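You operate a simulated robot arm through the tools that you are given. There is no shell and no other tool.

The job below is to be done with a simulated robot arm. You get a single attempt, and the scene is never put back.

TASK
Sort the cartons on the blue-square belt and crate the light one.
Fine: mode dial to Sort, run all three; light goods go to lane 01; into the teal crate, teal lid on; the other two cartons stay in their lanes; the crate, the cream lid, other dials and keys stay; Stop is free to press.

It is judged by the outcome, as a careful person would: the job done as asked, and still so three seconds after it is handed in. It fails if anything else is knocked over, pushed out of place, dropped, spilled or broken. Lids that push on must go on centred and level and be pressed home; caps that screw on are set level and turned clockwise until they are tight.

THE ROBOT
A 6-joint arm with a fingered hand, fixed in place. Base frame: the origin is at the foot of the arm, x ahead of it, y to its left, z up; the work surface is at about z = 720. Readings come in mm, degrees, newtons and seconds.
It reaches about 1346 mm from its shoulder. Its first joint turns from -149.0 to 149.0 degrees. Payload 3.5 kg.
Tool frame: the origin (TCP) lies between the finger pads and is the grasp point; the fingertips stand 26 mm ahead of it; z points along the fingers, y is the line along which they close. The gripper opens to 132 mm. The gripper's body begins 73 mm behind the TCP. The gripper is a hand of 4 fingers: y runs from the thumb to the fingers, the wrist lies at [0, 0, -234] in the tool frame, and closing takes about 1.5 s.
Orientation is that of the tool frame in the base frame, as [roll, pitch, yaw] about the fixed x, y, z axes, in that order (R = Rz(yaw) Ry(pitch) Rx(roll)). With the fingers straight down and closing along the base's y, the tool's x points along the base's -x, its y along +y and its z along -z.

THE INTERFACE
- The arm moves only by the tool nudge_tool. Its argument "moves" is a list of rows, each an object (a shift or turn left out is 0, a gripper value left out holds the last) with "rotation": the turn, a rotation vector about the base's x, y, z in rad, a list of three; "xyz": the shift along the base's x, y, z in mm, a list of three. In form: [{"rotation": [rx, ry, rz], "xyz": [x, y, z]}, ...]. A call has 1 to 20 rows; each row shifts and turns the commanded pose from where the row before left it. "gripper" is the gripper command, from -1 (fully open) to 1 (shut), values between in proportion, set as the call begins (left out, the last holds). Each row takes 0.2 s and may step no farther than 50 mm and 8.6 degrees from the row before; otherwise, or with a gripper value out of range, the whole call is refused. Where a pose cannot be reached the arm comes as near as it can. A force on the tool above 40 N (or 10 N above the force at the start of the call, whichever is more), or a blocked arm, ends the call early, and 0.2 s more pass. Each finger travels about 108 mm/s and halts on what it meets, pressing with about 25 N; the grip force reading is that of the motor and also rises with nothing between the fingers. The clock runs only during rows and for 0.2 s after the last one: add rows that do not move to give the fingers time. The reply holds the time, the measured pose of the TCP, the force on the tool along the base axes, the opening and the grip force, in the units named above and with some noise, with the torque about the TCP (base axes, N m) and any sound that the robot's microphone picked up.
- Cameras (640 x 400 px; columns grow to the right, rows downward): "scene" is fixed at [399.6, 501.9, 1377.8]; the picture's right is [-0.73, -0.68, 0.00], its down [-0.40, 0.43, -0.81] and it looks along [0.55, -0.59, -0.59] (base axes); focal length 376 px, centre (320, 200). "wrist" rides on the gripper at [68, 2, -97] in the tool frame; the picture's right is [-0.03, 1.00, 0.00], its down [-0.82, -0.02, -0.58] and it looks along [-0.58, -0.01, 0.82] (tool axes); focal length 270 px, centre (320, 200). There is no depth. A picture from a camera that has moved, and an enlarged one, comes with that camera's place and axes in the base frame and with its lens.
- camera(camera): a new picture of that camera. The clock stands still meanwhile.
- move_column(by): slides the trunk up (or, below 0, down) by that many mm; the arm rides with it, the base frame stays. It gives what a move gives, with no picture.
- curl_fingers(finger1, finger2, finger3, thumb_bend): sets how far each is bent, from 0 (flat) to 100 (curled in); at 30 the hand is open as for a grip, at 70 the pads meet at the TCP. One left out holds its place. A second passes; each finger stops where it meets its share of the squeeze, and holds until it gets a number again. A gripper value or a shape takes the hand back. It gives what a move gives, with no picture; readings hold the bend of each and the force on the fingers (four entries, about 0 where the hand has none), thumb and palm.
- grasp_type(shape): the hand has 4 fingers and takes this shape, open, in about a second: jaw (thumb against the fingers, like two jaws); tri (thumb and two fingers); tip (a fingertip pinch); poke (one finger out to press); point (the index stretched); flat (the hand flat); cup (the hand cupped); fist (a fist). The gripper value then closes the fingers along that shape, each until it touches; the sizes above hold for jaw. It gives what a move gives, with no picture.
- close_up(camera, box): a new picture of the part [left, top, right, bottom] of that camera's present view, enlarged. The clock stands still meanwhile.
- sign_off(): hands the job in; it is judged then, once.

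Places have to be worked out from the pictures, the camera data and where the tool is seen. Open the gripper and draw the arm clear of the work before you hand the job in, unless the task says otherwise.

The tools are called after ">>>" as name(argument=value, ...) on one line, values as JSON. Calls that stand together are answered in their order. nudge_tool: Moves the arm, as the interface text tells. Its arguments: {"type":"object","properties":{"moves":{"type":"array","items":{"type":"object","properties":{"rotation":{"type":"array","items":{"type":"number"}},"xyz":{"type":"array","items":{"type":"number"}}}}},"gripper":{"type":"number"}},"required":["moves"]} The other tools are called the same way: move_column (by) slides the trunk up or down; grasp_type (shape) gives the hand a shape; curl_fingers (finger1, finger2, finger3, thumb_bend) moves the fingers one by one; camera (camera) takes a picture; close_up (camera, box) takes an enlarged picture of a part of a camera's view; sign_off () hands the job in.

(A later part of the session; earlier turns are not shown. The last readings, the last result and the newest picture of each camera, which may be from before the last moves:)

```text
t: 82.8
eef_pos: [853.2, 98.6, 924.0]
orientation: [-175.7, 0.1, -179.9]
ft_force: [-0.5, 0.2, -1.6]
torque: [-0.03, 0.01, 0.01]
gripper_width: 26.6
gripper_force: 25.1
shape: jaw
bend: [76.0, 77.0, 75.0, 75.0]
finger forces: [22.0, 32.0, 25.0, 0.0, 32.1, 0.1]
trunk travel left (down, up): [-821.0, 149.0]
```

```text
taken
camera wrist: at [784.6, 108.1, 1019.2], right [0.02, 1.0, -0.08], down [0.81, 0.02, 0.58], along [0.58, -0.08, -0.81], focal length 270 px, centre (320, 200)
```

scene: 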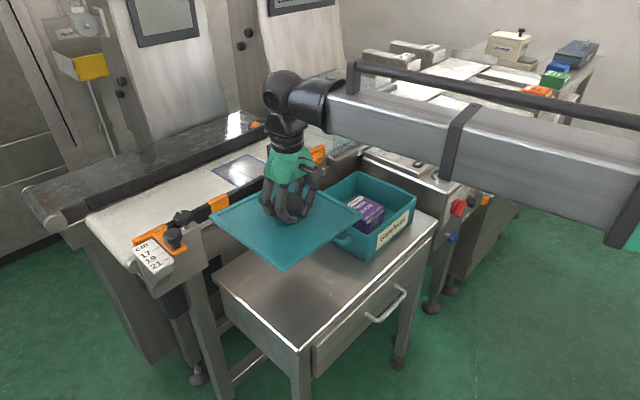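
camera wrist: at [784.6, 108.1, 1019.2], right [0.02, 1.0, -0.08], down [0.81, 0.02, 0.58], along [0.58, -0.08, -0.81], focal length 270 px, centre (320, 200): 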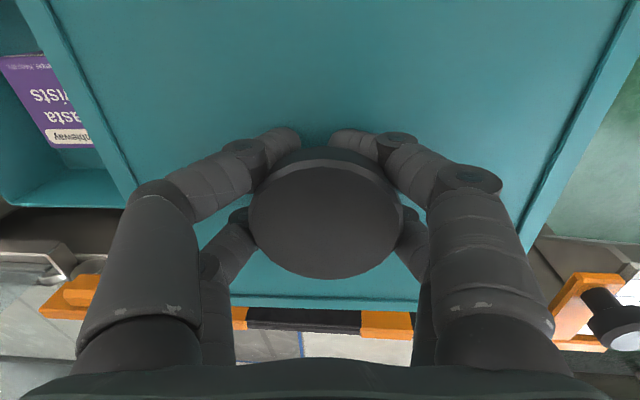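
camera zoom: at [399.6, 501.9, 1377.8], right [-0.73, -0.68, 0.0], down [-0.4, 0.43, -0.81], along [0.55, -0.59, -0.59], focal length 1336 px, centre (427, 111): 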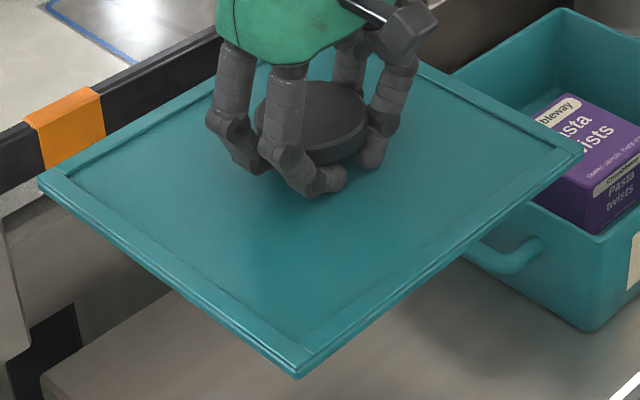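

The lid is now level within about 1°, with centre near (858.8, 103.8) and yaw about +1°. I carry it over the crate centre (855.8, -144.3), trimming yaw by -1°.

>>> nudge_tool(moves=[{"xyz": [-0.5, -49, 0], "rotation": [0, 0, -0.004]}, {"xyz": [-0.5, -49, 0], "rotation": [0, 0, -0.004]}, {"xyz": [-0.5, -49, 0], "rotation": [0, 0, -0.004]}, {"xyz": [-0.5, -49, 0], "rotation": [0, 0, -0.004]}, {"xyz": [-1, -49, 0], "rotation": [0, 0, -0.002]}, {"xyz": [0, -3, 0]}])

>>> close_up(camera="scene", box=[280, 90, 460, 270])

>>> camera(camera="wrist")

```text
t: 84.2
eef_pos: [849.5, -149.7, 922.1]
orientation: [-175.7, 0.1, 179.0]
ft_force: [-0.3, -1.4, -2.3]
torque: [0.02, 0.0, 0.0]
gripper_width: 26.4
gripper_force: 24.7
shape: jaw
bend: [76.0, 77.0, 75.0, 75.0]
finger forces: [22.0, 33.0, 26.2, 0.0, 32.6, 0.0]
out of reach, approached as far as the arm can: row 4
trunk travel left (down, up): [-821.0, 149.0]
```

```text
2.22 times, centred on (370, 180) of scene
camera zoom: at [399.6, 501.9, 1377.8], right [-0.73, -0.68, 0.0], down [-0.4, 0.43, -0.81], along [0.55, -0.59, -0.59], focal length 835 px, centre (209, 244)
```

zoom: 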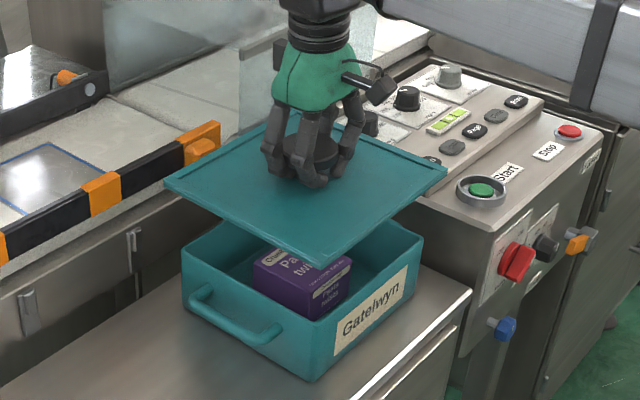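

```text
taken
camera wrist: at [781.6, -139.7, 1019.1], right [0.04, 1.0, -0.07], down [0.82, 0.01, 0.58], along [0.58, -0.09, -0.81], focal length 270 px, centre (320, 200)
```

wrist: 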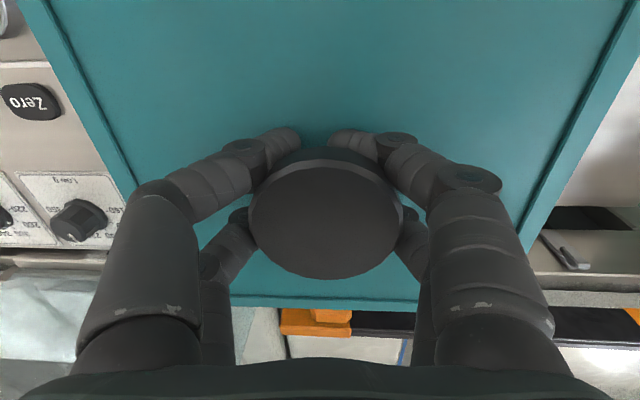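

The lid hovers above the crate. I zoom in to compare lid and rim corners.

>>> close_up(camera="scene", box=[295, 130, 435, 218])

>>> close_up(camera="scene", box=[295, 175, 435, 263])

```text
4.55 times, centred on (365, 174) of scene
camera zoom: at [399.6, 501.9, 1377.8], right [-0.73, -0.68, 0.0], down [-0.4, 0.43, -0.81], along [0.55, -0.59, -0.59], focal length 1708 px, centre (116, 318)
```

zoom: 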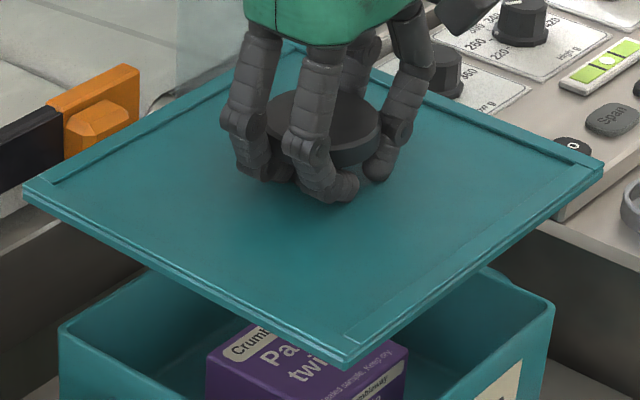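

```text
4.55 times, centred on (365, 219) of scene
camera zoom: at [399.6, 501.9, 1377.8], right [-0.73, -0.68, 0.0], down [-0.4, 0.43, -0.81], along [0.55, -0.59, -0.59], focal length 1708 px, centre (116, 114)
```

zoom: 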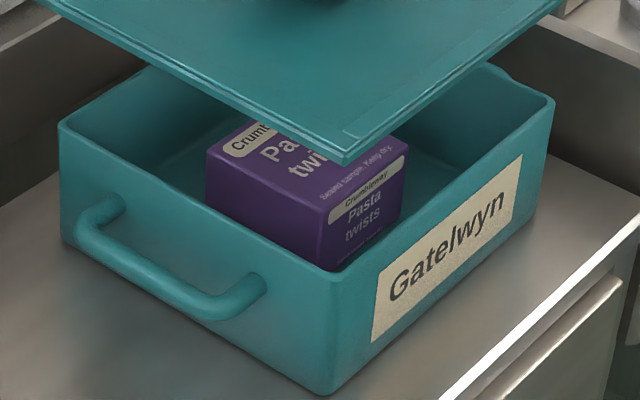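

The lid is level within 0.7°, yaw about -0.3°, centre ≈ (856, -145) versus crate ≈ (856, -144.2). I trim +1 mm in y and lower 70 mm to just above the rim.

>>> nudge_tool(moves=[{"xyz": [0.5, 1, 0], "rotation": [0, 0, 0.004]}])

>>> move_column(by=-70)

>>> close_up(camera="scene", box=[295, 160, 435, 248])

>>> close_up(camera="scene", box=[295, 185, 435, 273])

>>> camera(camera="wrist")

```text
t: 84.6
eef_pos: [850.5, -147.2, 922.3]
orientation: [-175.7, 0.1, 179.3]
ft_force: [-0.9, -0.3, -1.2]
torque: [-0.02, 0.03, 0.01]
gripper_width: 26.3
gripper_force: 25.3
shape: jaw
bend: [76.0, 77.0, 75.0, 75.0]
finger forces: [22.0, 33.0, 26.3, 0.0, 32.7, 0.1]
trunk travel left (down, up): [-821.0, 149.0]
```

```text
t: 85.7
eef_pos: [850.9, -148.2, 852.5]
orientation: [-175.6, 0.1, 179.3]
ft_force: [-0.5, -0.2, -1.9]
torque: [0.02, -0.01, 0.03]
gripper_width: 26.3
gripper_force: 25.3
shape: jaw
bend: [76.0, 77.0, 75.0, 75.0]
finger forces: [22.0, 33.0, 26.3, 0.0, 32.9, 0.0]
trunk travel left (down, up): [-751.0, 219.0]
```

```text
4.55 times, centred on (365, 204) of scene
camera zoom: at [399.6, 501.9, 1377.8], right [-0.73, -0.68, 0.0], down [-0.4, 0.43, -0.81], along [0.55, -0.59, -0.59], focal length 1708 px, centre (116, 182)
```

zoom: 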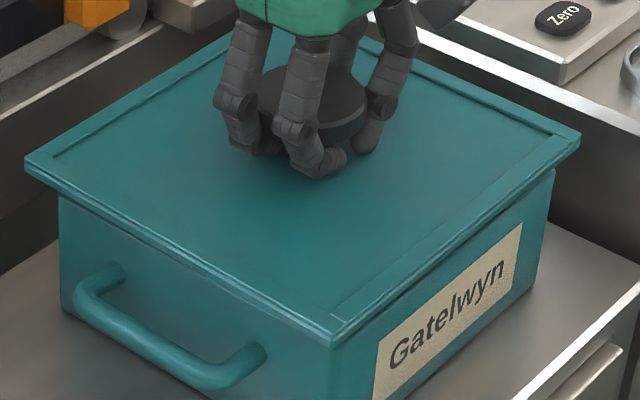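

```text
4.55 times, centred on (365, 229) of scene
camera zoom: at [399.6, 501.9, 1377.8], right [-0.73, -0.68, 0.0], down [-0.4, 0.43, -0.81], along [0.55, -0.59, -0.59], focal length 1708 px, centre (116, 68)
```

zoom: 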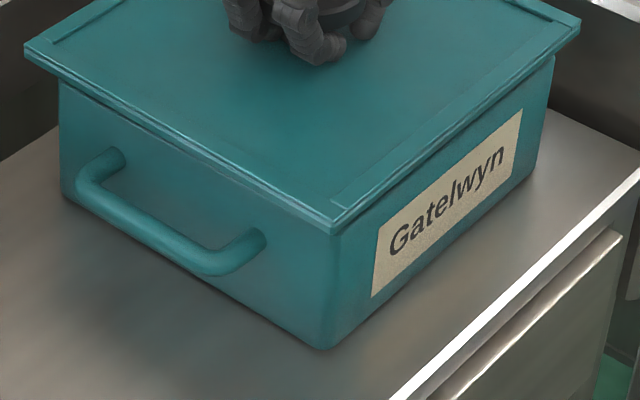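

```text
taken
camera wrist: at [781.9, -138.4, 949.2], right [0.04, 1.0, -0.08], down [0.82, 0.01, 0.58], along [0.58, -0.08, -0.81], focal length 270 px, centre (320, 200)
```

wrist: 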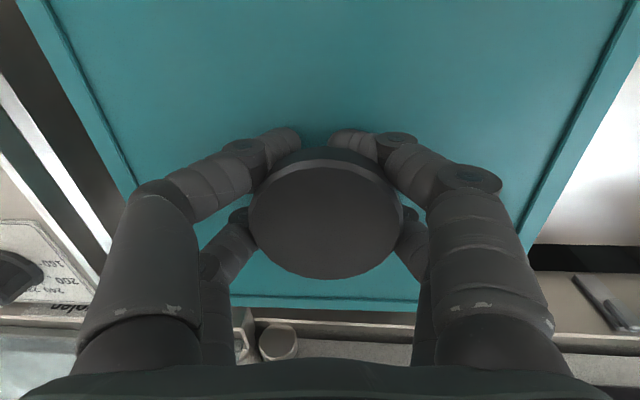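

The lid now sits level (829.4–830.2) above the crate, centre (856.7, -144), overhang about 7–9 mm on every side. I trim -0.7 mm in x and lower toward the rim.

>>> nudge_tool(moves=[{"xyz": [-0.7, 0, 0]}])

>>> move_column(by=-12)

>>> move_column(by=-3)

```text
t: 86.1
eef_pos: [849.8, -146.5, 853.1]
orientation: [-175.6, 0.1, 179.3]
ft_force: [0.6, 0.1, -2.1]
torque: [-0.02, 0.02, -0.02]
gripper_width: 26.4
gripper_force: 25.0
shape: jaw
bend: [76.0, 77.0, 75.0, 75.0]
finger forces: [22.0, 33.0, 26.3, 0.1, 32.9, 0.0]
trunk travel left (down, up): [-751.0, 219.0]
```

```text
t: 86.7
eef_pos: [850.3, -147.8, 840.7]
orientation: [-175.7, 0.2, 179.3]
ft_force: [0.5, 0.0, -2.0]
torque: [0.01, 0.0, -0.02]
gripper_width: 26.3
gripper_force: 24.9
shape: jaw
bend: [76.0, 77.0, 75.0, 75.0]
finger forces: [21.9, 33.0, 26.4, 0.0, 33.0, 0.0]
trunk travel left (down, up): [-739.0, 231.0]
```

```text
t: 87.2
eef_pos: [850.0, -148.9, 838.7]
orientation: [-175.6, 0.1, 179.3]
ft_force: [0.3, -0.2, 0.1]
torque: [0.17, 0.18, -0.02]
gripper_width: 26.4
gripper_force: 25.4
shape: jaw
bend: [76.0, 77.0, 75.0, 75.0]
finger forces: [20.7, 33.4, 27.2, 0.0, 34.4, 0.0]
trunk travel left (down, up): [-736.0, 234.0]
```

The force rose by about 2 N: first contact with the rim. I look before going further.

>>> close_up(camera="scene", box=[295, 165, 435, 253])

>>> close_up(camera="scene", box=[300, 195, 420, 265])

```text
4.55 times, centred on (365, 209) of scene
camera zoom: at [399.6, 501.9, 1377.8], right [-0.73, -0.68, 0.0], down [-0.4, 0.43, -0.81], along [0.55, -0.59, -0.59], focal length 1708 px, centre (116, 159)
```

zoom: 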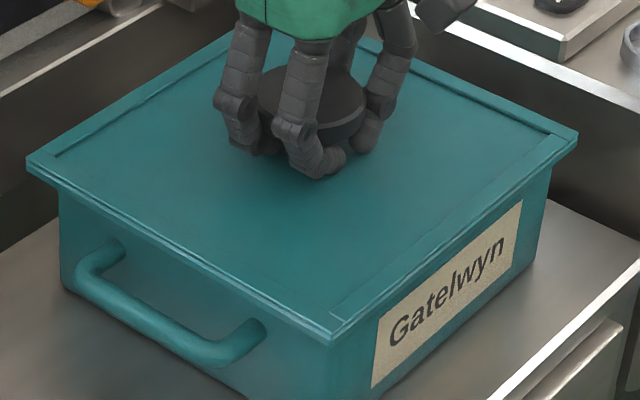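

```text
5.33 times, centred on (360, 230) of scene
camera zoom: at [399.6, 501.9, 1377.8], right [-0.73, -0.68, 0.0], down [-0.4, 0.43, -0.81], along [0.55, -0.59, -0.59], focal length 2005 px, centre (107, 40)
```

zoom: 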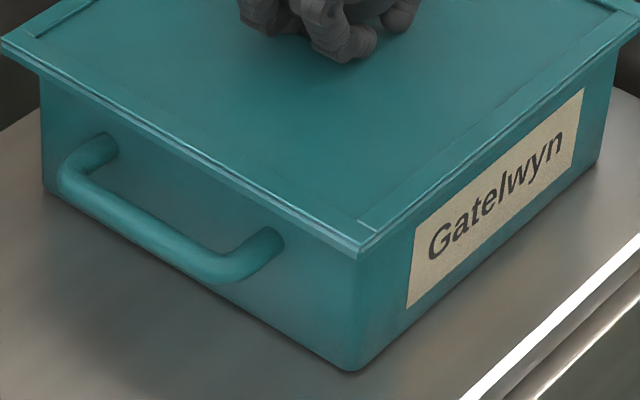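

Contact torque points to the corner at -x,+y touching first. I zoom in on the corners to see how the lid edge relates to the crate wall.

>>> close_up(camera="scene", box=[350, 220, 390, 250])

>>> close_up(camera="scene", box=[295, 190, 335, 220])

>>> close_up(camera="scene", box=[390, 185, 430, 215])

```text
13.33 times, centred on (370, 235) of scene
camera zoom: at [399.6, 501.9, 1377.8], right [-0.73, -0.68, 0.0], down [-0.4, 0.43, -0.81], along [0.55, -0.59, -0.59], focal length 5012 px, centre (-347, -267)
```

zoom: 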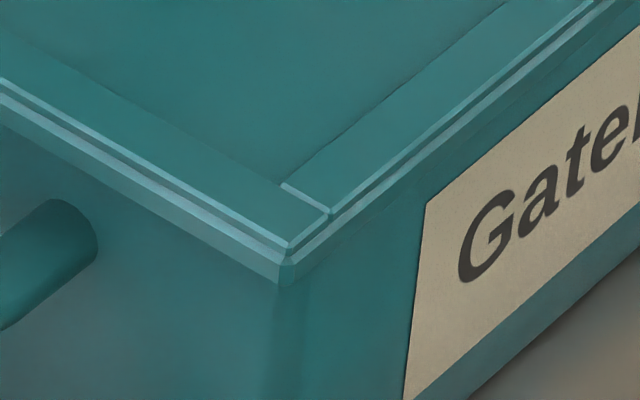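

```text
13.33 times, centred on (315, 205) of scene
camera zoom: at [399.6, 501.9, 1377.8], right [-0.73, -0.68, 0.0], down [-0.4, 0.43, -0.81], along [0.55, -0.59, -0.59], focal length 5012 px, centre (387, 133)
```

zoom: 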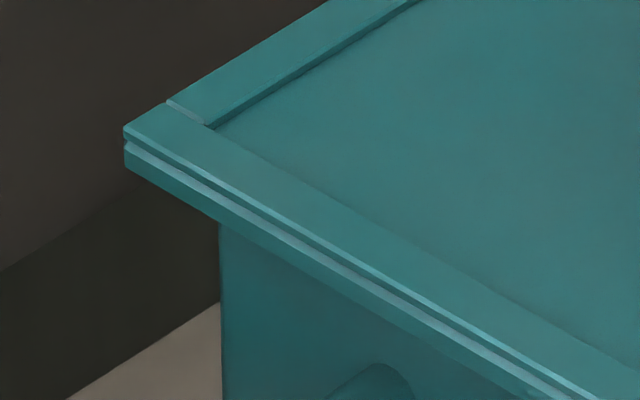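

```text
13.33 times, centred on (410, 200) of scene
camera zoom: at [399.6, 501.9, 1377.8], right [-0.73, -0.68, 0.0], down [-0.4, 0.43, -0.81], along [0.55, -0.59, -0.59], focal length 5012 px, centre (-880, 200)
```

zoom: 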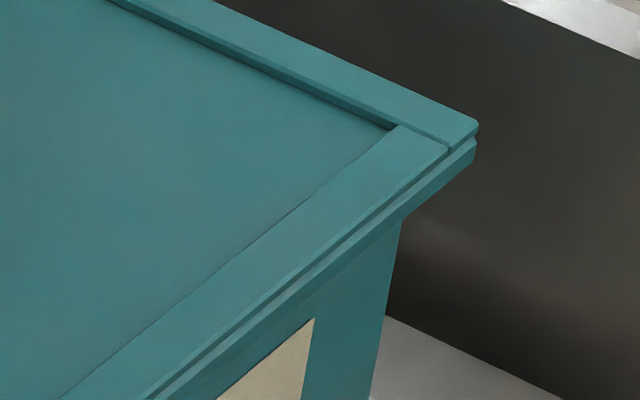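

Scene geometry puts the rim at z≈805.5 and the lid plate's underside at about 806.5, so it is just meeting the rim at that corner. I press down 2 mm and watch force and torque.

>>> move_column(by=-2)

```text
t: 87.8
eef_pos: [849.9, -148.7, 837.0]
orientation: [-175.7, 0.1, 179.3]
ft_force: [0.8, -1.0, 2.4]
torque: [0.5, 0.23, -0.01]
gripper_width: 26.5
gripper_force: 24.7
shape: jaw
bend: [76.0, 78.0, 75.0, 75.0]
finger forces: [19.9, 33.7, 29.8, 0.0, 36.8, 0.1]
trunk travel left (down, up): [-734.0, 236.0]
```

Contact is along the +y edge, so the lid is a touch low on that side. I tilt back +0.8° about x and then lower again slightly.

>>> nudge_tool(moves=[{"rotation": [0.014, 0, 0]}])

>>> move_column(by=-2)

```text
t: 88.2
eef_pos: [849.1, -147.9, 836.5]
orientation: [-176.4, 0.1, 179.3]
ft_force: [1.0, 0.6, 5.3]
torque: [-0.16, 0.26, -0.07]
gripper_width: 26.8
gripper_force: 24.8
shape: jaw
bend: [76.0, 78.0, 75.0, 75.0]
finger forces: [22.1, 34.4, 27.9, 0.1, 40.9, 0.0]
trunk travel left (down, up): [-734.0, 236.0]
```

```text
t: 88.7
eef_pos: [848.0, -148.2, 836.8]
orientation: [-176.4, 0.3, 179.3]
ft_force: [6.7, -1.2, 28.3]
torque: [-0.07, 0.12, -0.01]
gripper_width: 27.3
gripper_force: 24.4
shape: jaw
bend: [76.0, 78.0, 75.0, 76.0]
finger forces: [20.4, 39.8, 28.3, 0.0, 51.2, 0.0]
trunk travel left (down, up): [-732.0, 238.0]
```

Contact is now balanced (torque near zero) and the force rises steeply, so the lid lies flat on the rim. I look at it closely from both cameras.

>>> close_up(camera="scene", box=[295, 165, 435, 253])

>>> close_up(camera="scene", box=[350, 220, 390, 250])

>>> close_up(camera="scene", box=[390, 185, 430, 215])

>>> close_up(camera="scene", box=[295, 190, 335, 220])

```text
4.55 times, centred on (365, 209) of scene
camera zoom: at [399.6, 501.9, 1377.8], right [-0.73, -0.68, 0.0], down [-0.4, 0.43, -0.81], along [0.55, -0.59, -0.59], focal length 1708 px, centre (116, 159)
```

zoom: 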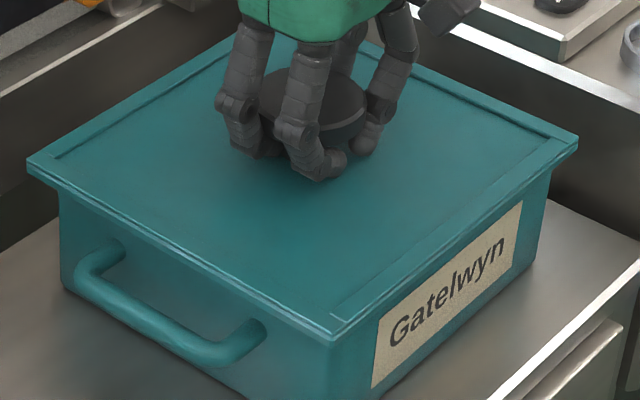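

```text
13.33 times, centred on (370, 235) of scene
camera zoom: at [399.6, 501.9, 1377.8], right [-0.73, -0.68, 0.0], down [-0.4, 0.43, -0.81], along [0.55, -0.59, -0.59], focal length 5012 px, centre (-347, -267)
```

zoom: 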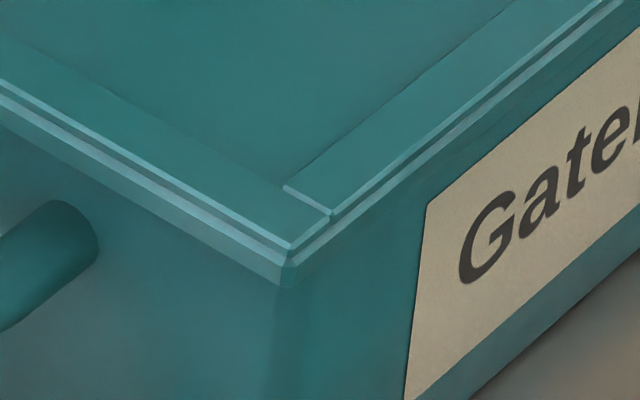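

```text
13.33 times, centred on (410, 200) of scene
camera zoom: at [399.6, 501.9, 1377.8], right [-0.73, -0.68, 0.0], down [-0.4, 0.43, -0.81], along [0.55, -0.59, -0.59], focal length 5012 px, centre (-880, 200)
```

zoom: 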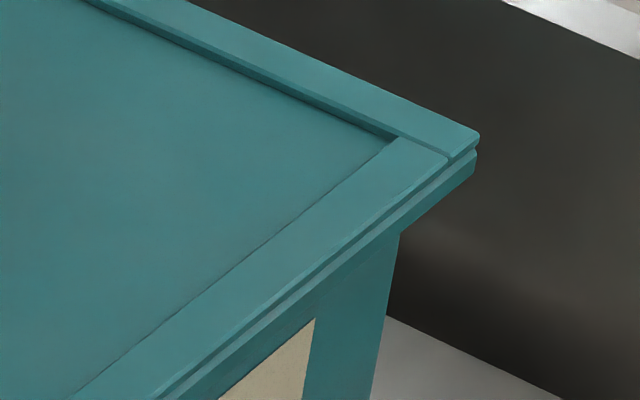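

```text
13.33 times, centred on (315, 205) of scene
camera zoom: at [399.6, 501.9, 1377.8], right [-0.73, -0.68, 0.0], down [-0.4, 0.43, -0.81], along [0.55, -0.59, -0.59], focal length 5012 px, centre (387, 133)
```

zoom: 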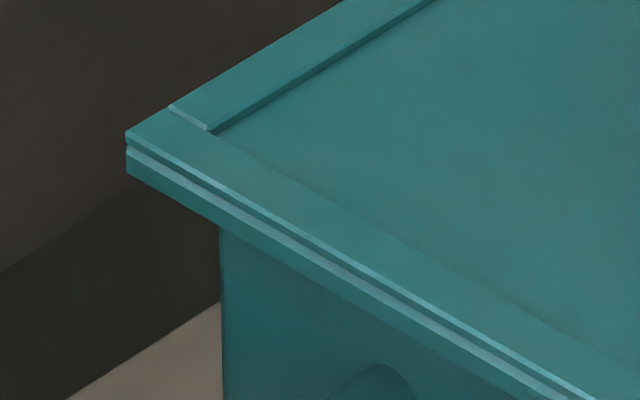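

All three visible lid corners are at z≈813.8, so it is level, and with its 8.3 mm thickness the plate underside coincides with the rim (805.5). I press a little harder to make sure it is home.

>>> move_column(by=-1)

```text
t: 89.1
eef_pos: [849.5, -149.4, 836.3]
orientation: [-176.4, 0.5, 179.2]
ft_force: [1.2, 0.3, 32.1]
torque: [0.16, 0.14, 0.02]
gripper_width: 27.9
gripper_force: 25.4
shape: jaw
bend: [77.0, 78.0, 76.0, 76.0]
finger forces: [20.5, 42.6, 28.2, 0.0, 49.3, 0.0]
trunk travel left (down, up): [-731.0, 239.0]
stopped: the force on the tool passed its limit at 42 N (the readings are from after the stop); the commanded pose is now the measured one
```

It pushed back at 42 N without moving, so it is down hard on the rim. I ease off and then open the hand to release the knob.

>>> move_column(by=2)

>>> nudge_tool(moves=[{}, {}, {}, {}, {}], gripper=-0.5)

>>> close_up(camera="scene", box=[295, 165, 435, 253])

```text
t: 89.6
eef_pos: [850.1, -148.2, 835.3]
orientation: [-176.5, 0.2, 179.3]
ft_force: [-3.2, 0.3, 7.2]
torque: [0.22, 0.18, 0.02]
gripper_width: 27.6
gripper_force: 25.1
shape: jaw
bend: [77.0, 78.0, 76.0, 76.0]
finger forces: [22.1, 38.4, 27.1, 0.0, 42.4, 0.1]
trunk travel left (down, up): [-733.0, 237.0]
```

```text
t: 90.4
eef_pos: [848.4, -151.6, 838.2]
orientation: [-176.2, 0.5, 179.3]
ft_force: [1.0, -8.1, 43.6]
torque: [0.62, 0.4, 0.0]
gripper_width: 83.9
gripper_force: 0.0
shape: jaw
bend: [78.0, 77.0, 64.0, 51.0]
finger forces: [30.6, 62.7, 0.0, 0.1, 0.1, 0.1]
trunk travel left (down, up): [-733.0, 237.0]
stopped in row 3: the force on the tool passed its limit at 40 N (the readings are from after the stop); the commanded pose is now the measured one
```

```text
4.55 times, centred on (365, 209) of scene
camera zoom: at [399.6, 501.9, 1377.8], right [-0.73, -0.68, 0.0], down [-0.4, 0.43, -0.81], along [0.55, -0.59, -0.59], focal length 1708 px, centre (116, 159)
```

zoom: 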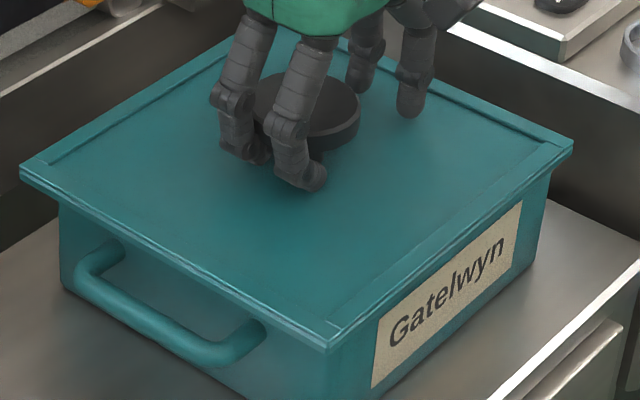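

The hand opened on one side while two fingers still press the lid, and the lid shifted a little. I zoom in on the corners before doing anything else.

>>> close_up(camera="scene", box=[350, 220, 390, 250])

>>> close_up(camera="scene", box=[390, 185, 430, 215])

>>> close_up(camera="scene", box=[295, 190, 335, 220])

>>> camera(camera="wrist")

```text
13.33 times, centred on (370, 235) of scene
camera zoom: at [399.6, 501.9, 1377.8], right [-0.73, -0.68, 0.0], down [-0.4, 0.43, -0.81], along [0.55, -0.59, -0.59], focal length 5012 px, centre (-347, -267)
```

zoom: 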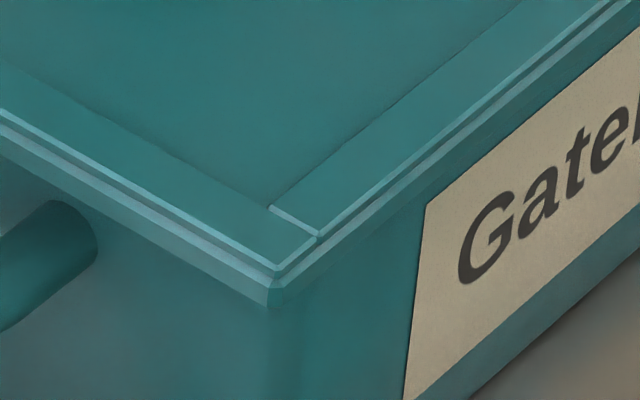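

```text
13.33 times, centred on (410, 200) of scene
camera zoom: at [399.6, 501.9, 1377.8], right [-0.73, -0.68, 0.0], down [-0.4, 0.43, -0.81], along [0.55, -0.59, -0.59], focal length 5012 px, centre (-880, 200)
```

zoom: 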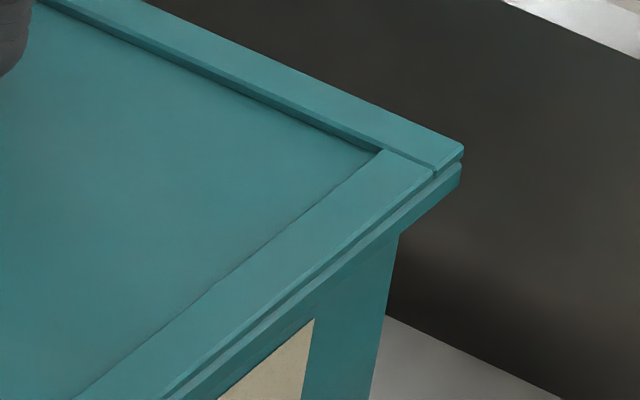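

```text
13.33 times, centred on (315, 205) of scene
camera zoom: at [399.6, 501.9, 1377.8], right [-0.73, -0.68, 0.0], down [-0.4, 0.43, -0.81], along [0.55, -0.59, -0.59], focal length 5012 px, centre (387, 133)
```

zoom: 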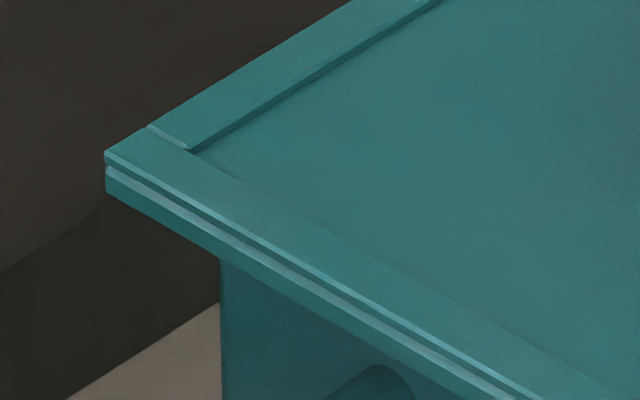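

```text
taken
camera wrist: at [779.9, -142.7, 934.5], right [0.04, 1.0, -0.07], down [0.81, 0.01, 0.58], along [0.58, -0.08, -0.81], focal length 270 px, centre (320, 200)
```

wrist: 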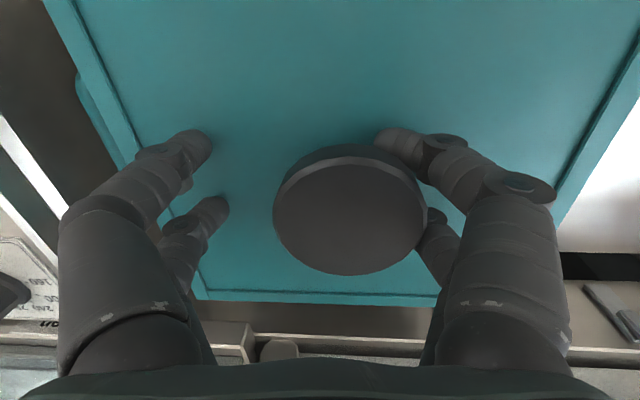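

The lid got dragged about 5–6 mm toward +y because the uncurling fingertips jammed against its panel. I raise the hand 4 mm to free the tips so the remaining two fingers can finish opening.

>>> move_column(by=4)

>>> close_up(camera="scene", box=[295, 165, 435, 253])

```text
t: 90.9
eef_pos: [850.0, -148.8, 842.0]
orientation: [-176.4, 0.5, 179.2]
ft_force: [1.2, -7.1, 33.3]
torque: [1.06, 0.22, 0.01]
gripper_width: 88.7
gripper_force: 0.0
shape: jaw
bend: [74.0, 73.0, 64.0, 51.0]
finger forces: [18.6, 33.4, 0.0, 0.1, 0.0, 0.1]
trunk travel left (down, up): [-737.0, 233.0]
```

```text
4.55 times, centred on (365, 209) of scene
camera zoom: at [399.6, 501.9, 1377.8], right [-0.73, -0.68, 0.0], down [-0.4, 0.43, -0.81], along [0.55, -0.59, -0.59], focal length 1708 px, centre (116, 159)
```

zoom: 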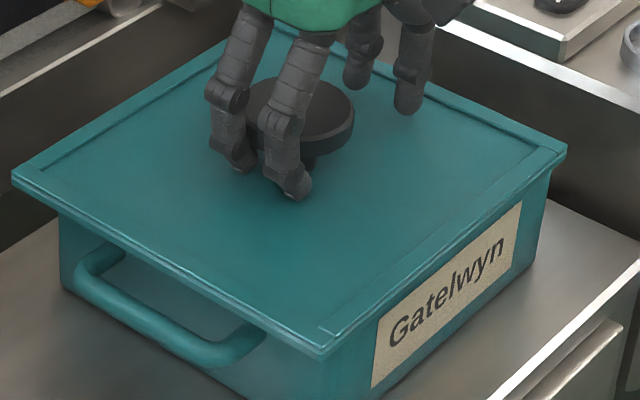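

Fingers are nearly out but still press the panel. I raise another 4 mm so they can finish opening; I can push the lid back to centre by its knob afterwards.

>>> move_column(by=4)

>>> close_up(camera="scene", box=[295, 165, 435, 253])

>>> camera(camera="wrist")

```text
t: 91.5
eef_pos: [851.7, -148.8, 841.9]
orientation: [-176.3, 0.3, 179.2]
ft_force: [-0.2, -1.5, 4.9]
torque: [0.21, 0.07, 0.05]
gripper_width: 98.0
gripper_force: 0.0
shape: jaw
bend: [67.0, 64.0, 64.0, 51.0]
finger forces: [4.2, 0.3, 0.0, 0.1, 0.0, 0.1]
trunk travel left (down, up): [-741.0, 229.0]
```

```text
4.55 times, centred on (365, 209) of scene
camera zoom: at [399.6, 501.9, 1377.8], right [-0.73, -0.68, 0.0], down [-0.4, 0.43, -0.81], along [0.55, -0.59, -0.59], focal length 1708 px, centre (116, 159)
```

zoom: 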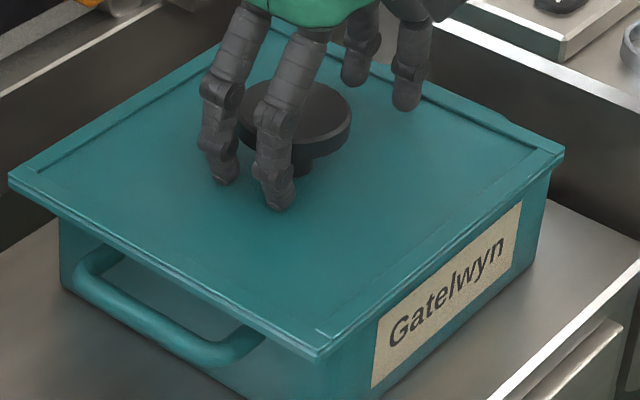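

```text
taken
camera wrist: at [782.0, -141.0, 939.4], right [0.04, 1.0, -0.06], down [0.81, 0.01, 0.58], along [0.58, -0.07, -0.81], focal length 270 px, centre (320, 200)
```

wrist: 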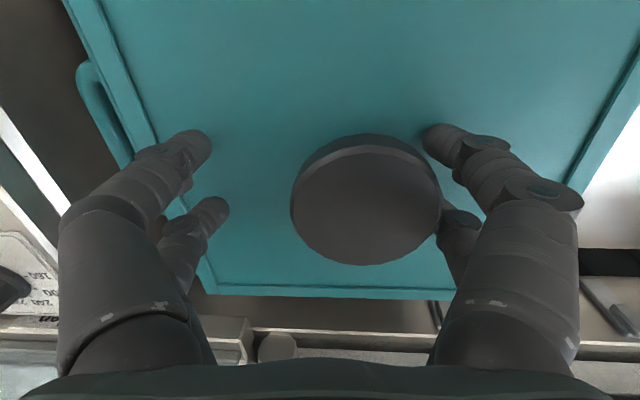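

The hand is open now with almost no force. I lift it clear 60 mm, level the hand again, and inspect the lid.

>>> move_column(by=60)

>>> nudge_tool(moves=[{"rotation": [0.03, 0, 0.006]}, {"rotation": [0.031, 0, 0.006]}], gripper=-1)

>>> close_up(camera="scene", box=[295, 165, 435, 253])

>>> close_up(camera="scene", box=[350, 220, 390, 250])

>>> close_up(camera="scene", box=[390, 185, 430, 215])

>>> close_up(camera="scene", box=[295, 190, 335, 220])

>>> camera(camera="wrist")

```text
t: 92.5
eef_pos: [851.7, -149.7, 904.1]
orientation: [-176.4, 0.2, 179.2]
ft_force: [0.6, 1.3, -0.4]
torque: [0.01, 0.0, -0.03]
gripper_width: 98.5
gripper_force: 0.1
shape: jaw
bend: [64.0, 64.0, 64.0, 51.0]
finger forces: [0.1, 0.1, 0.0, 0.1, 0.0, 0.0]
trunk travel left (down, up): [-801.0, 169.0]
```

```text
t: 93.0
eef_pos: [851.8, -150.7, 903.2]
orientation: [-179.7, 0.2, 179.9]
ft_force: [-1.5, -0.3, 0.8]
torque: [0.0, -0.01, 0.03]
gripper_width: 131.6
gripper_force: 0.1
shape: jaw
bend: [30.0, 30.0, 30.0, 30.0]
finger forces: [0.0, 0.0, 0.0, 0.0, 0.0, 0.1]
trunk travel left (down, up): [-801.0, 169.0]
```

```text
4.55 times, centred on (365, 209) of scene
camera zoom: at [399.6, 501.9, 1377.8], right [-0.73, -0.68, 0.0], down [-0.4, 0.43, -0.81], along [0.55, -0.59, -0.59], focal length 1708 px, centre (116, 159)
```

zoom: 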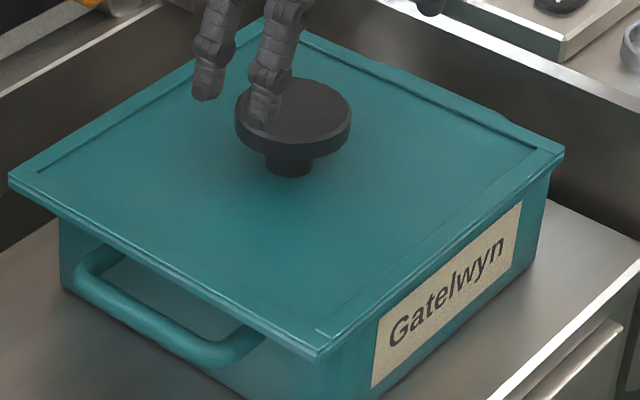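

```text
13.33 times, centred on (370, 235) of scene
camera zoom: at [399.6, 501.9, 1377.8], right [-0.73, -0.68, 0.0], down [-0.4, 0.43, -0.81], along [0.55, -0.59, -0.59], focal length 5012 px, centre (-347, -267)
```

zoom: 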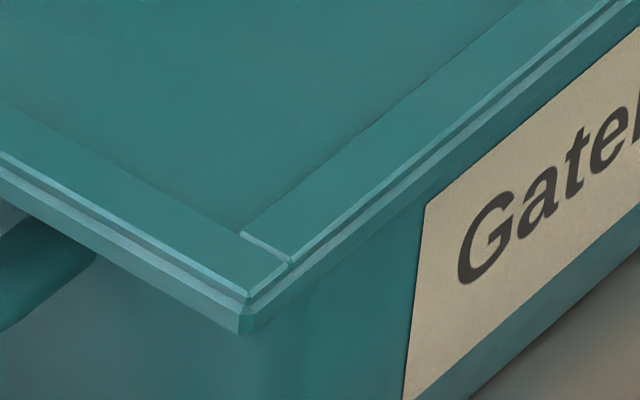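

```text
13.33 times, centred on (410, 200) of scene
camera zoom: at [399.6, 501.9, 1377.8], right [-0.73, -0.68, 0.0], down [-0.4, 0.43, -0.81], along [0.55, -0.59, -0.59], focal length 5012 px, centre (-880, 200)
```

zoom: 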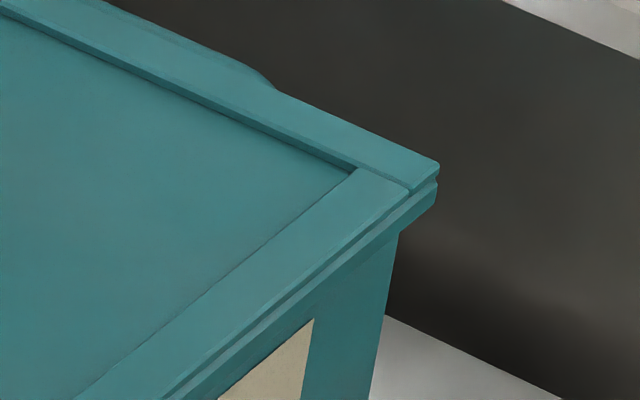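

```text
13.33 times, centred on (315, 205) of scene
camera zoom: at [399.6, 501.9, 1377.8], right [-0.73, -0.68, 0.0], down [-0.4, 0.43, -0.81], along [0.55, -0.59, -0.59], focal length 5012 px, centre (387, 133)
```

zoom: 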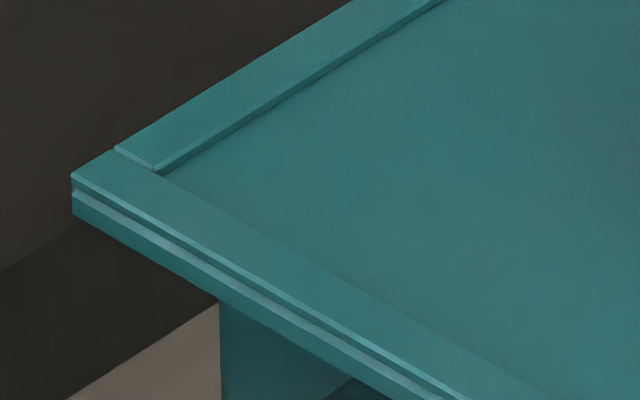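

```text
taken
camera wrist: at [782.7, -147.7, 999.4], right [0.03, 1.0, 0.0], down [0.81, -0.02, 0.58], along [0.58, -0.02, -0.81], focal length 270 px, centre (320, 200)
```

wrist: 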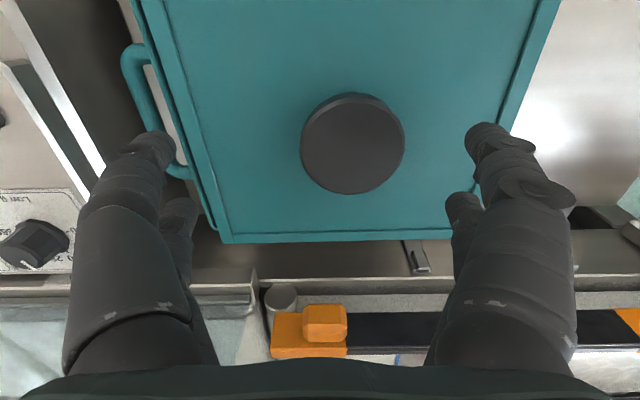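

The lid now sits about 15 mm too far toward +y (centre ≈ (854, -129)), level and at the same height as before, so I need to re-centre it. First I look at its -y edge from the side, where the rim is exposed, to understand how it rests.

>>> nudge_tool(moves=[{"xyz": [0, -10, 0], "rotation": [0, 0, 0.14]}, {"xyz": [0, -10, 0], "rotation": [0, 0, 0.14]}, {"xyz": [0, -10, 0], "rotation": [0, 0, 0.14]}, {"xyz": [0, -10, 0], "rotation": [0, 0, 0.14]}, {"xyz": [0, -10, 0], "rotation": [0, 0, 0.14]}, {"xyz": [0, -10, 0], "rotation": [0, 0, 0.14]}, {"xyz": [0, -10, 0], "rotation": [0, 0, 0.14]}, {"xyz": [0, -10, 0], "rotation": [0, 0, 0.14]}, {"xyz": [0, -10, 0], "rotation": [0, 0, 0.14]}, {"xyz": [0, -10, 0], "rotation": [0, 0, 0.14]}, {"xyz": [0, -10, 0], "rotation": [0, 0, 0.17]}])

>>> camera(camera="wrist")

```text
refused: row 11 steps farther than a row can; nothing moved
```

```text
taken
camera wrist: at [782.7, -147.7, 999.4], right [0.03, 1.0, 0.0], down [0.81, -0.02, 0.58], along [0.58, -0.02, -0.81], focal length 270 px, centre (320, 200)
```

wrist: 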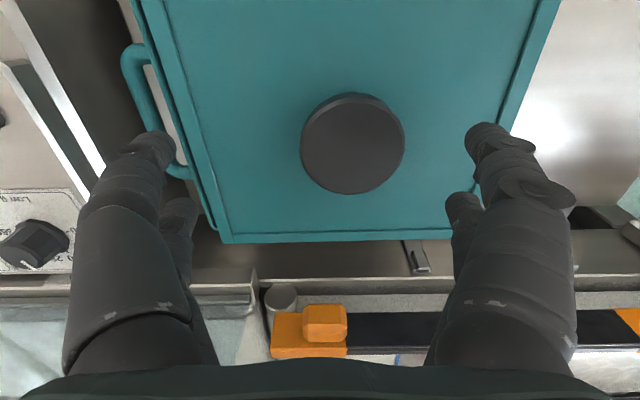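

The last row turned slightly too much; I repeat with 0.14 rad in each row plus one small extra row.

>>> nudge_tool(moves=[{"xyz": [0, -10, 0], "rotation": [0, 0, 0.14]}, {"xyz": [0, -10, 0], "rotation": [0, 0, 0.14]}, {"xyz": [0, -10, 0], "rotation": [0, 0, 0.14]}, {"xyz": [0, -10, 0], "rotation": [0, 0, 0.14]}, {"xyz": [0, -10, 0], "rotation": [0, 0, 0.14]}, {"xyz": [0, -10, 0], "rotation": [0, 0, 0.14]}, {"xyz": [0, -10, 0], "rotation": [0, 0, 0.14]}, {"xyz": [0, -10, 0], "rotation": [0, 0, 0.14]}, {"xyz": [0, -10, 0], "rotation": [0, 0, 0.14]}, {"xyz": [0, -10, 0], "rotation": [0, 0, 0.14]}, {"xyz": [0, -10, 0], "rotation": [0, 0, 0.14]}, {"rotation": [0, 0, 0.03]}])

>>> camera(camera="wrist")

```text
t: 95.7
eef_pos: [855.1, -223.2, 902.5]
orientation: [-179.8, -0.1, -113.0]
ft_force: [-0.2, -0.2, 0.5]
torque: [0.0, 0.01, -0.02]
gripper_width: 132.0
gripper_force: 0.0
shape: jaw
bend: [30.0, 30.0, 30.0, 30.0]
finger forces: [0.0, 0.0, 0.0, 0.0, 0.0, 0.0]
out of reach, approached as far as the arm can: row 9, 10, 11
trunk travel left (down, up): [-801.0, 169.0]
```

```text
taken
camera wrist: at [826.1, -285.8, 999.8], right [-0.91, 0.41, 0.0], down [0.34, 0.74, 0.58], along [0.24, 0.52, -0.82], focal length 270 px, centre (320, 200)
```

wrist: 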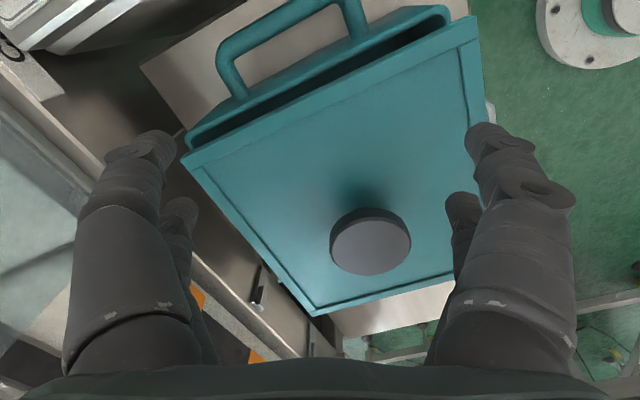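

Now the -y side shows: the crate's rim and a dark slot, then the lid's edge. I zoom in on this.

>>> close_up(camera="wrist", box=[160, 0, 500, 200])

>>> close_up(camera="wrist", box=[170, 60, 300, 180])

>>> close_up(camera="wrist", box=[380, 0, 500, 120])

```text
1.88 times, centred on (330, 100) of wrist
camera zoom: at [826.1, -285.8, 999.8], right [-0.91, 0.41, 0.0], down [0.34, 0.74, 0.58], along [0.24, 0.52, -0.82], focal length 509 px, centre (301, 388)
```

zoom: 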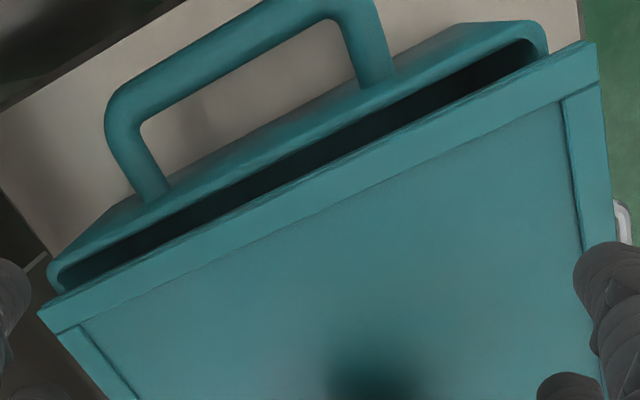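

```text
3.33 times, centred on (235, 120) of wrist
camera zoom: at [826.1, -285.8, 999.8], right [-0.91, 0.41, 0.0], down [0.34, 0.74, 0.58], along [0.24, 0.52, -0.82], focal length 901 px, centre (603, 467)
```

zoom: 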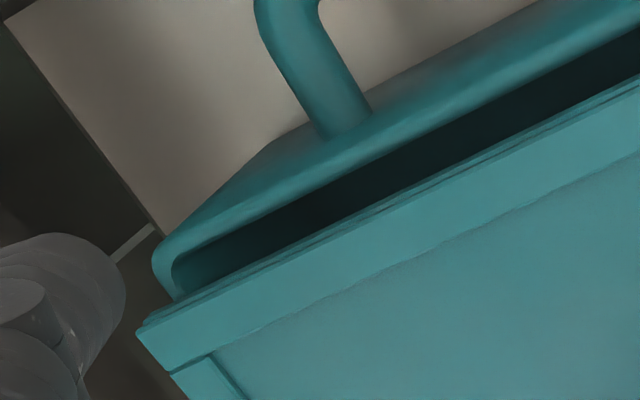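

```text
3.33 times, centred on (440, 60) of wrist
camera zoom: at [826.1, -285.8, 999.8], right [-0.91, 0.41, 0.0], down [0.34, 0.74, 0.58], along [0.24, 0.52, -0.82], focal length 901 px, centre (-80, 667)
```

zoom: 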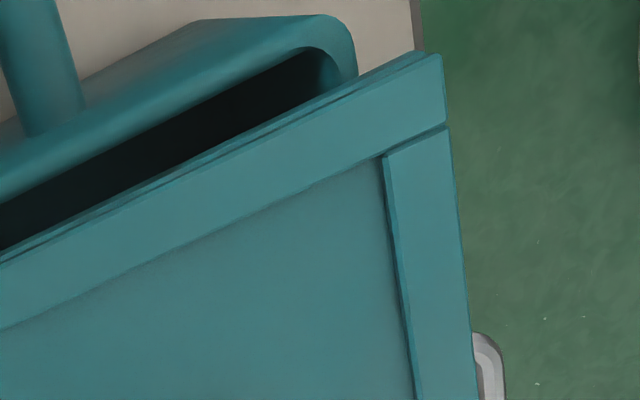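

This view suggests the crate's -y wall is now farther out than I measured before, so the crate was probably nudged when the tilted lid brushed past its handle. I turn the hand back and re-measure the crate from straight above its -y rim.

>>> nudge_tool(moves=[{"xyz": [-3, -3, 0], "rotation": [0, 0, -0.13]}, {"xyz": [-3, -3, 0], "rotation": [0, 0, -0.13]}, {"xyz": [-3, -3, 0], "rotation": [0, 0, -0.13]}, {"xyz": [-3, -3, 0], "rotation": [0, 0, -0.13]}, {"xyz": [-3, -3, 0], "rotation": [0, 0, -0.13]}, {"xyz": [-3, -3, 0], "rotation": [0, 0, -0.13]}, {"xyz": [-3, -3, 0], "rotation": [0, 0, -0.13]}, {"xyz": [-3, -3, 0], "rotation": [0, 0, -0.13]}, {"xyz": [-5, -5, 0], "rotation": [0, 0, -0.13]}])

>>> camera(camera="wrist")

>>> close_up(camera="wrist", box=[240, 0, 440, 125])

>>> close_up(camera="wrist", box=[240, 125, 440, 250])

```text
t: 97.7
eef_pos: [826.6, -252.5, 901.3]
orientation: [-179.8, 0.0, -178.5]
ft_force: [0.9, -0.8, 0.1]
torque: [-0.01, 0.01, -0.01]
gripper_width: 131.8
gripper_force: 0.1
shape: jaw
bend: [30.0, 30.0, 30.0, 30.0]
finger forces: [0.0, 0.0, 0.1, 0.0, 0.0, 0.1]
trunk travel left (down, up): [-801.0, 169.0]
```

```text
taken
camera wrist: at [756.8, -251.9, 999.8], right [0.0, 1.0, 0.0], down [0.82, 0.0, 0.58], along [0.58, 0.0, -0.82], focal length 270 px, centre (320, 200)
```

wrist: 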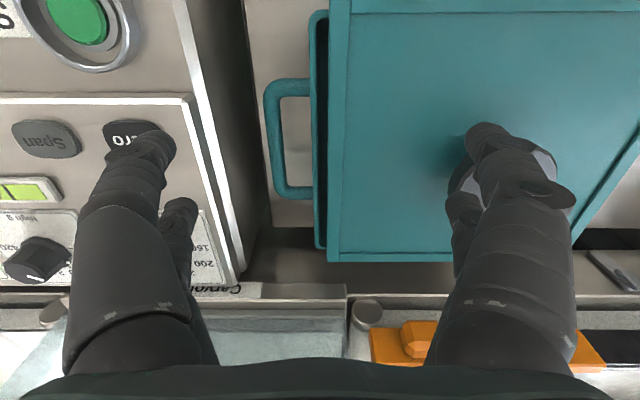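

```text
3.20 times, centred on (340, 62) of wrist
camera zoom: at [756.8, -251.9, 999.8], right [0.0, 1.0, 0.0], down [0.82, 0.0, 0.58], along [0.58, 0.0, -0.82], focal length 865 px, centre (256, 640)
```

zoom: 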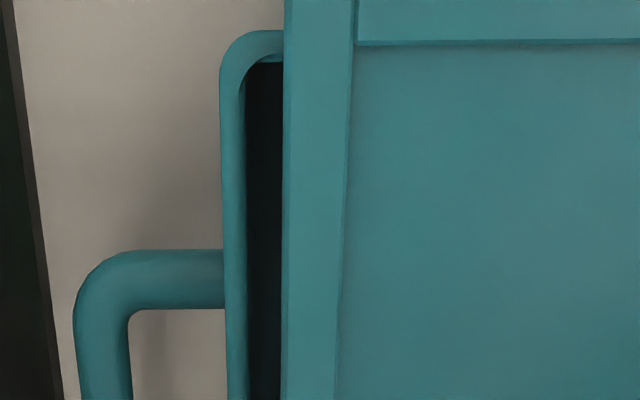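

```text
3.20 times, centred on (340, 188) of wrist
camera zoom: at [756.8, -251.9, 999.8], right [0.0, 1.0, 0.0], down [0.82, 0.0, 0.58], along [0.58, 0.0, -0.82], focal length 865 px, centre (256, 240)
```

zoom: 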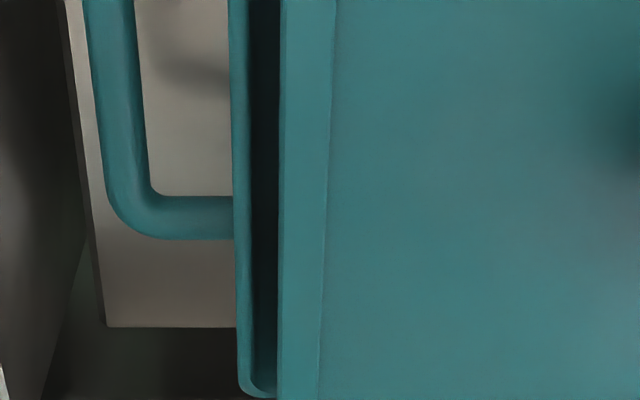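

Measured now, the crate's rim runs x 756–953.5 with its -y outer edge at -257.8, so the crate got shifted by about 7.5 mm in -y when the tilted lid brushed its handle on the way up. The lid therefore must slide about 21 mm toward -y. I move over the knob to push it back by the disc, with tips at disc height this time.

>>> nudge_tool(moves=[{"xyz": [9, 41, 0]}, {"xyz": [9, 41, 0]}, {"xyz": [8, 40, 0]}], gripper=-0.4)

>>> camera(camera="wrist")

>>> close_up(camera="wrist", box=[160, 0, 480, 200])

```text
t: 98.5
eef_pos: [851.3, -129.4, 902.4]
orientation: [-179.8, -0.1, -178.5]
ft_force: [0.9, 0.1, 0.2]
torque: [0.02, 0.0, -0.01]
gripper_width: 92.8
gripper_force: 0.0
shape: jaw
bend: [67.0, 67.0, 67.0, 58.0]
finger forces: [0.0, 0.0, 0.1, 0.0, 0.1, 0.0]
trunk travel left (down, up): [-801.0, 169.0]
```

```text
taken
camera wrist: at [782.7, -129.6, 999.8], right [0.0, 1.0, 0.0], down [0.82, 0.0, 0.58], along [0.58, 0.0, -0.82], focal length 270 px, centre (320, 200)
```

wrist: 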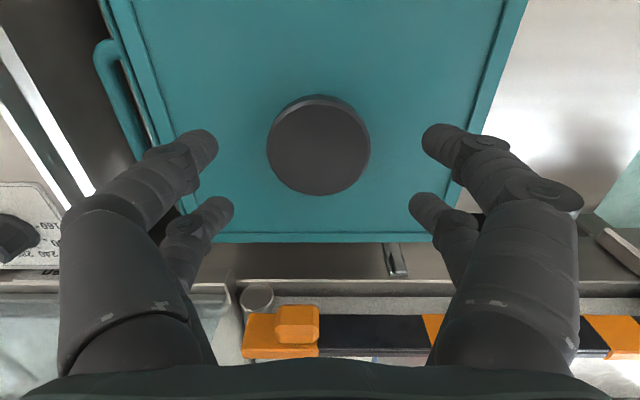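

```text
2.00 times, centred on (320, 100) of wrist
camera zoom: at [782.7, -129.6, 999.8], right [0.0, 1.0, 0.0], down [0.82, 0.0, 0.58], along [0.58, 0.0, -0.82], focal length 541 px, centre (320, 400)
```

zoom: 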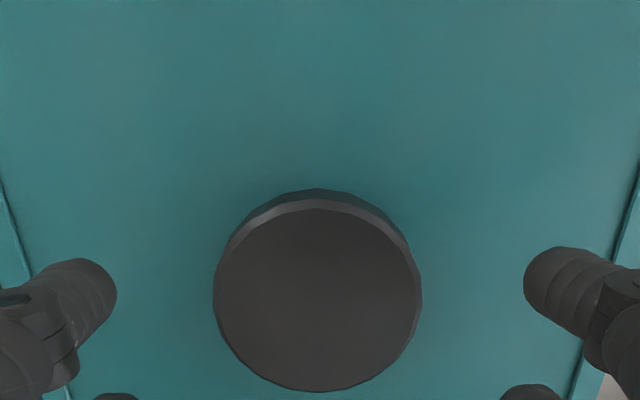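

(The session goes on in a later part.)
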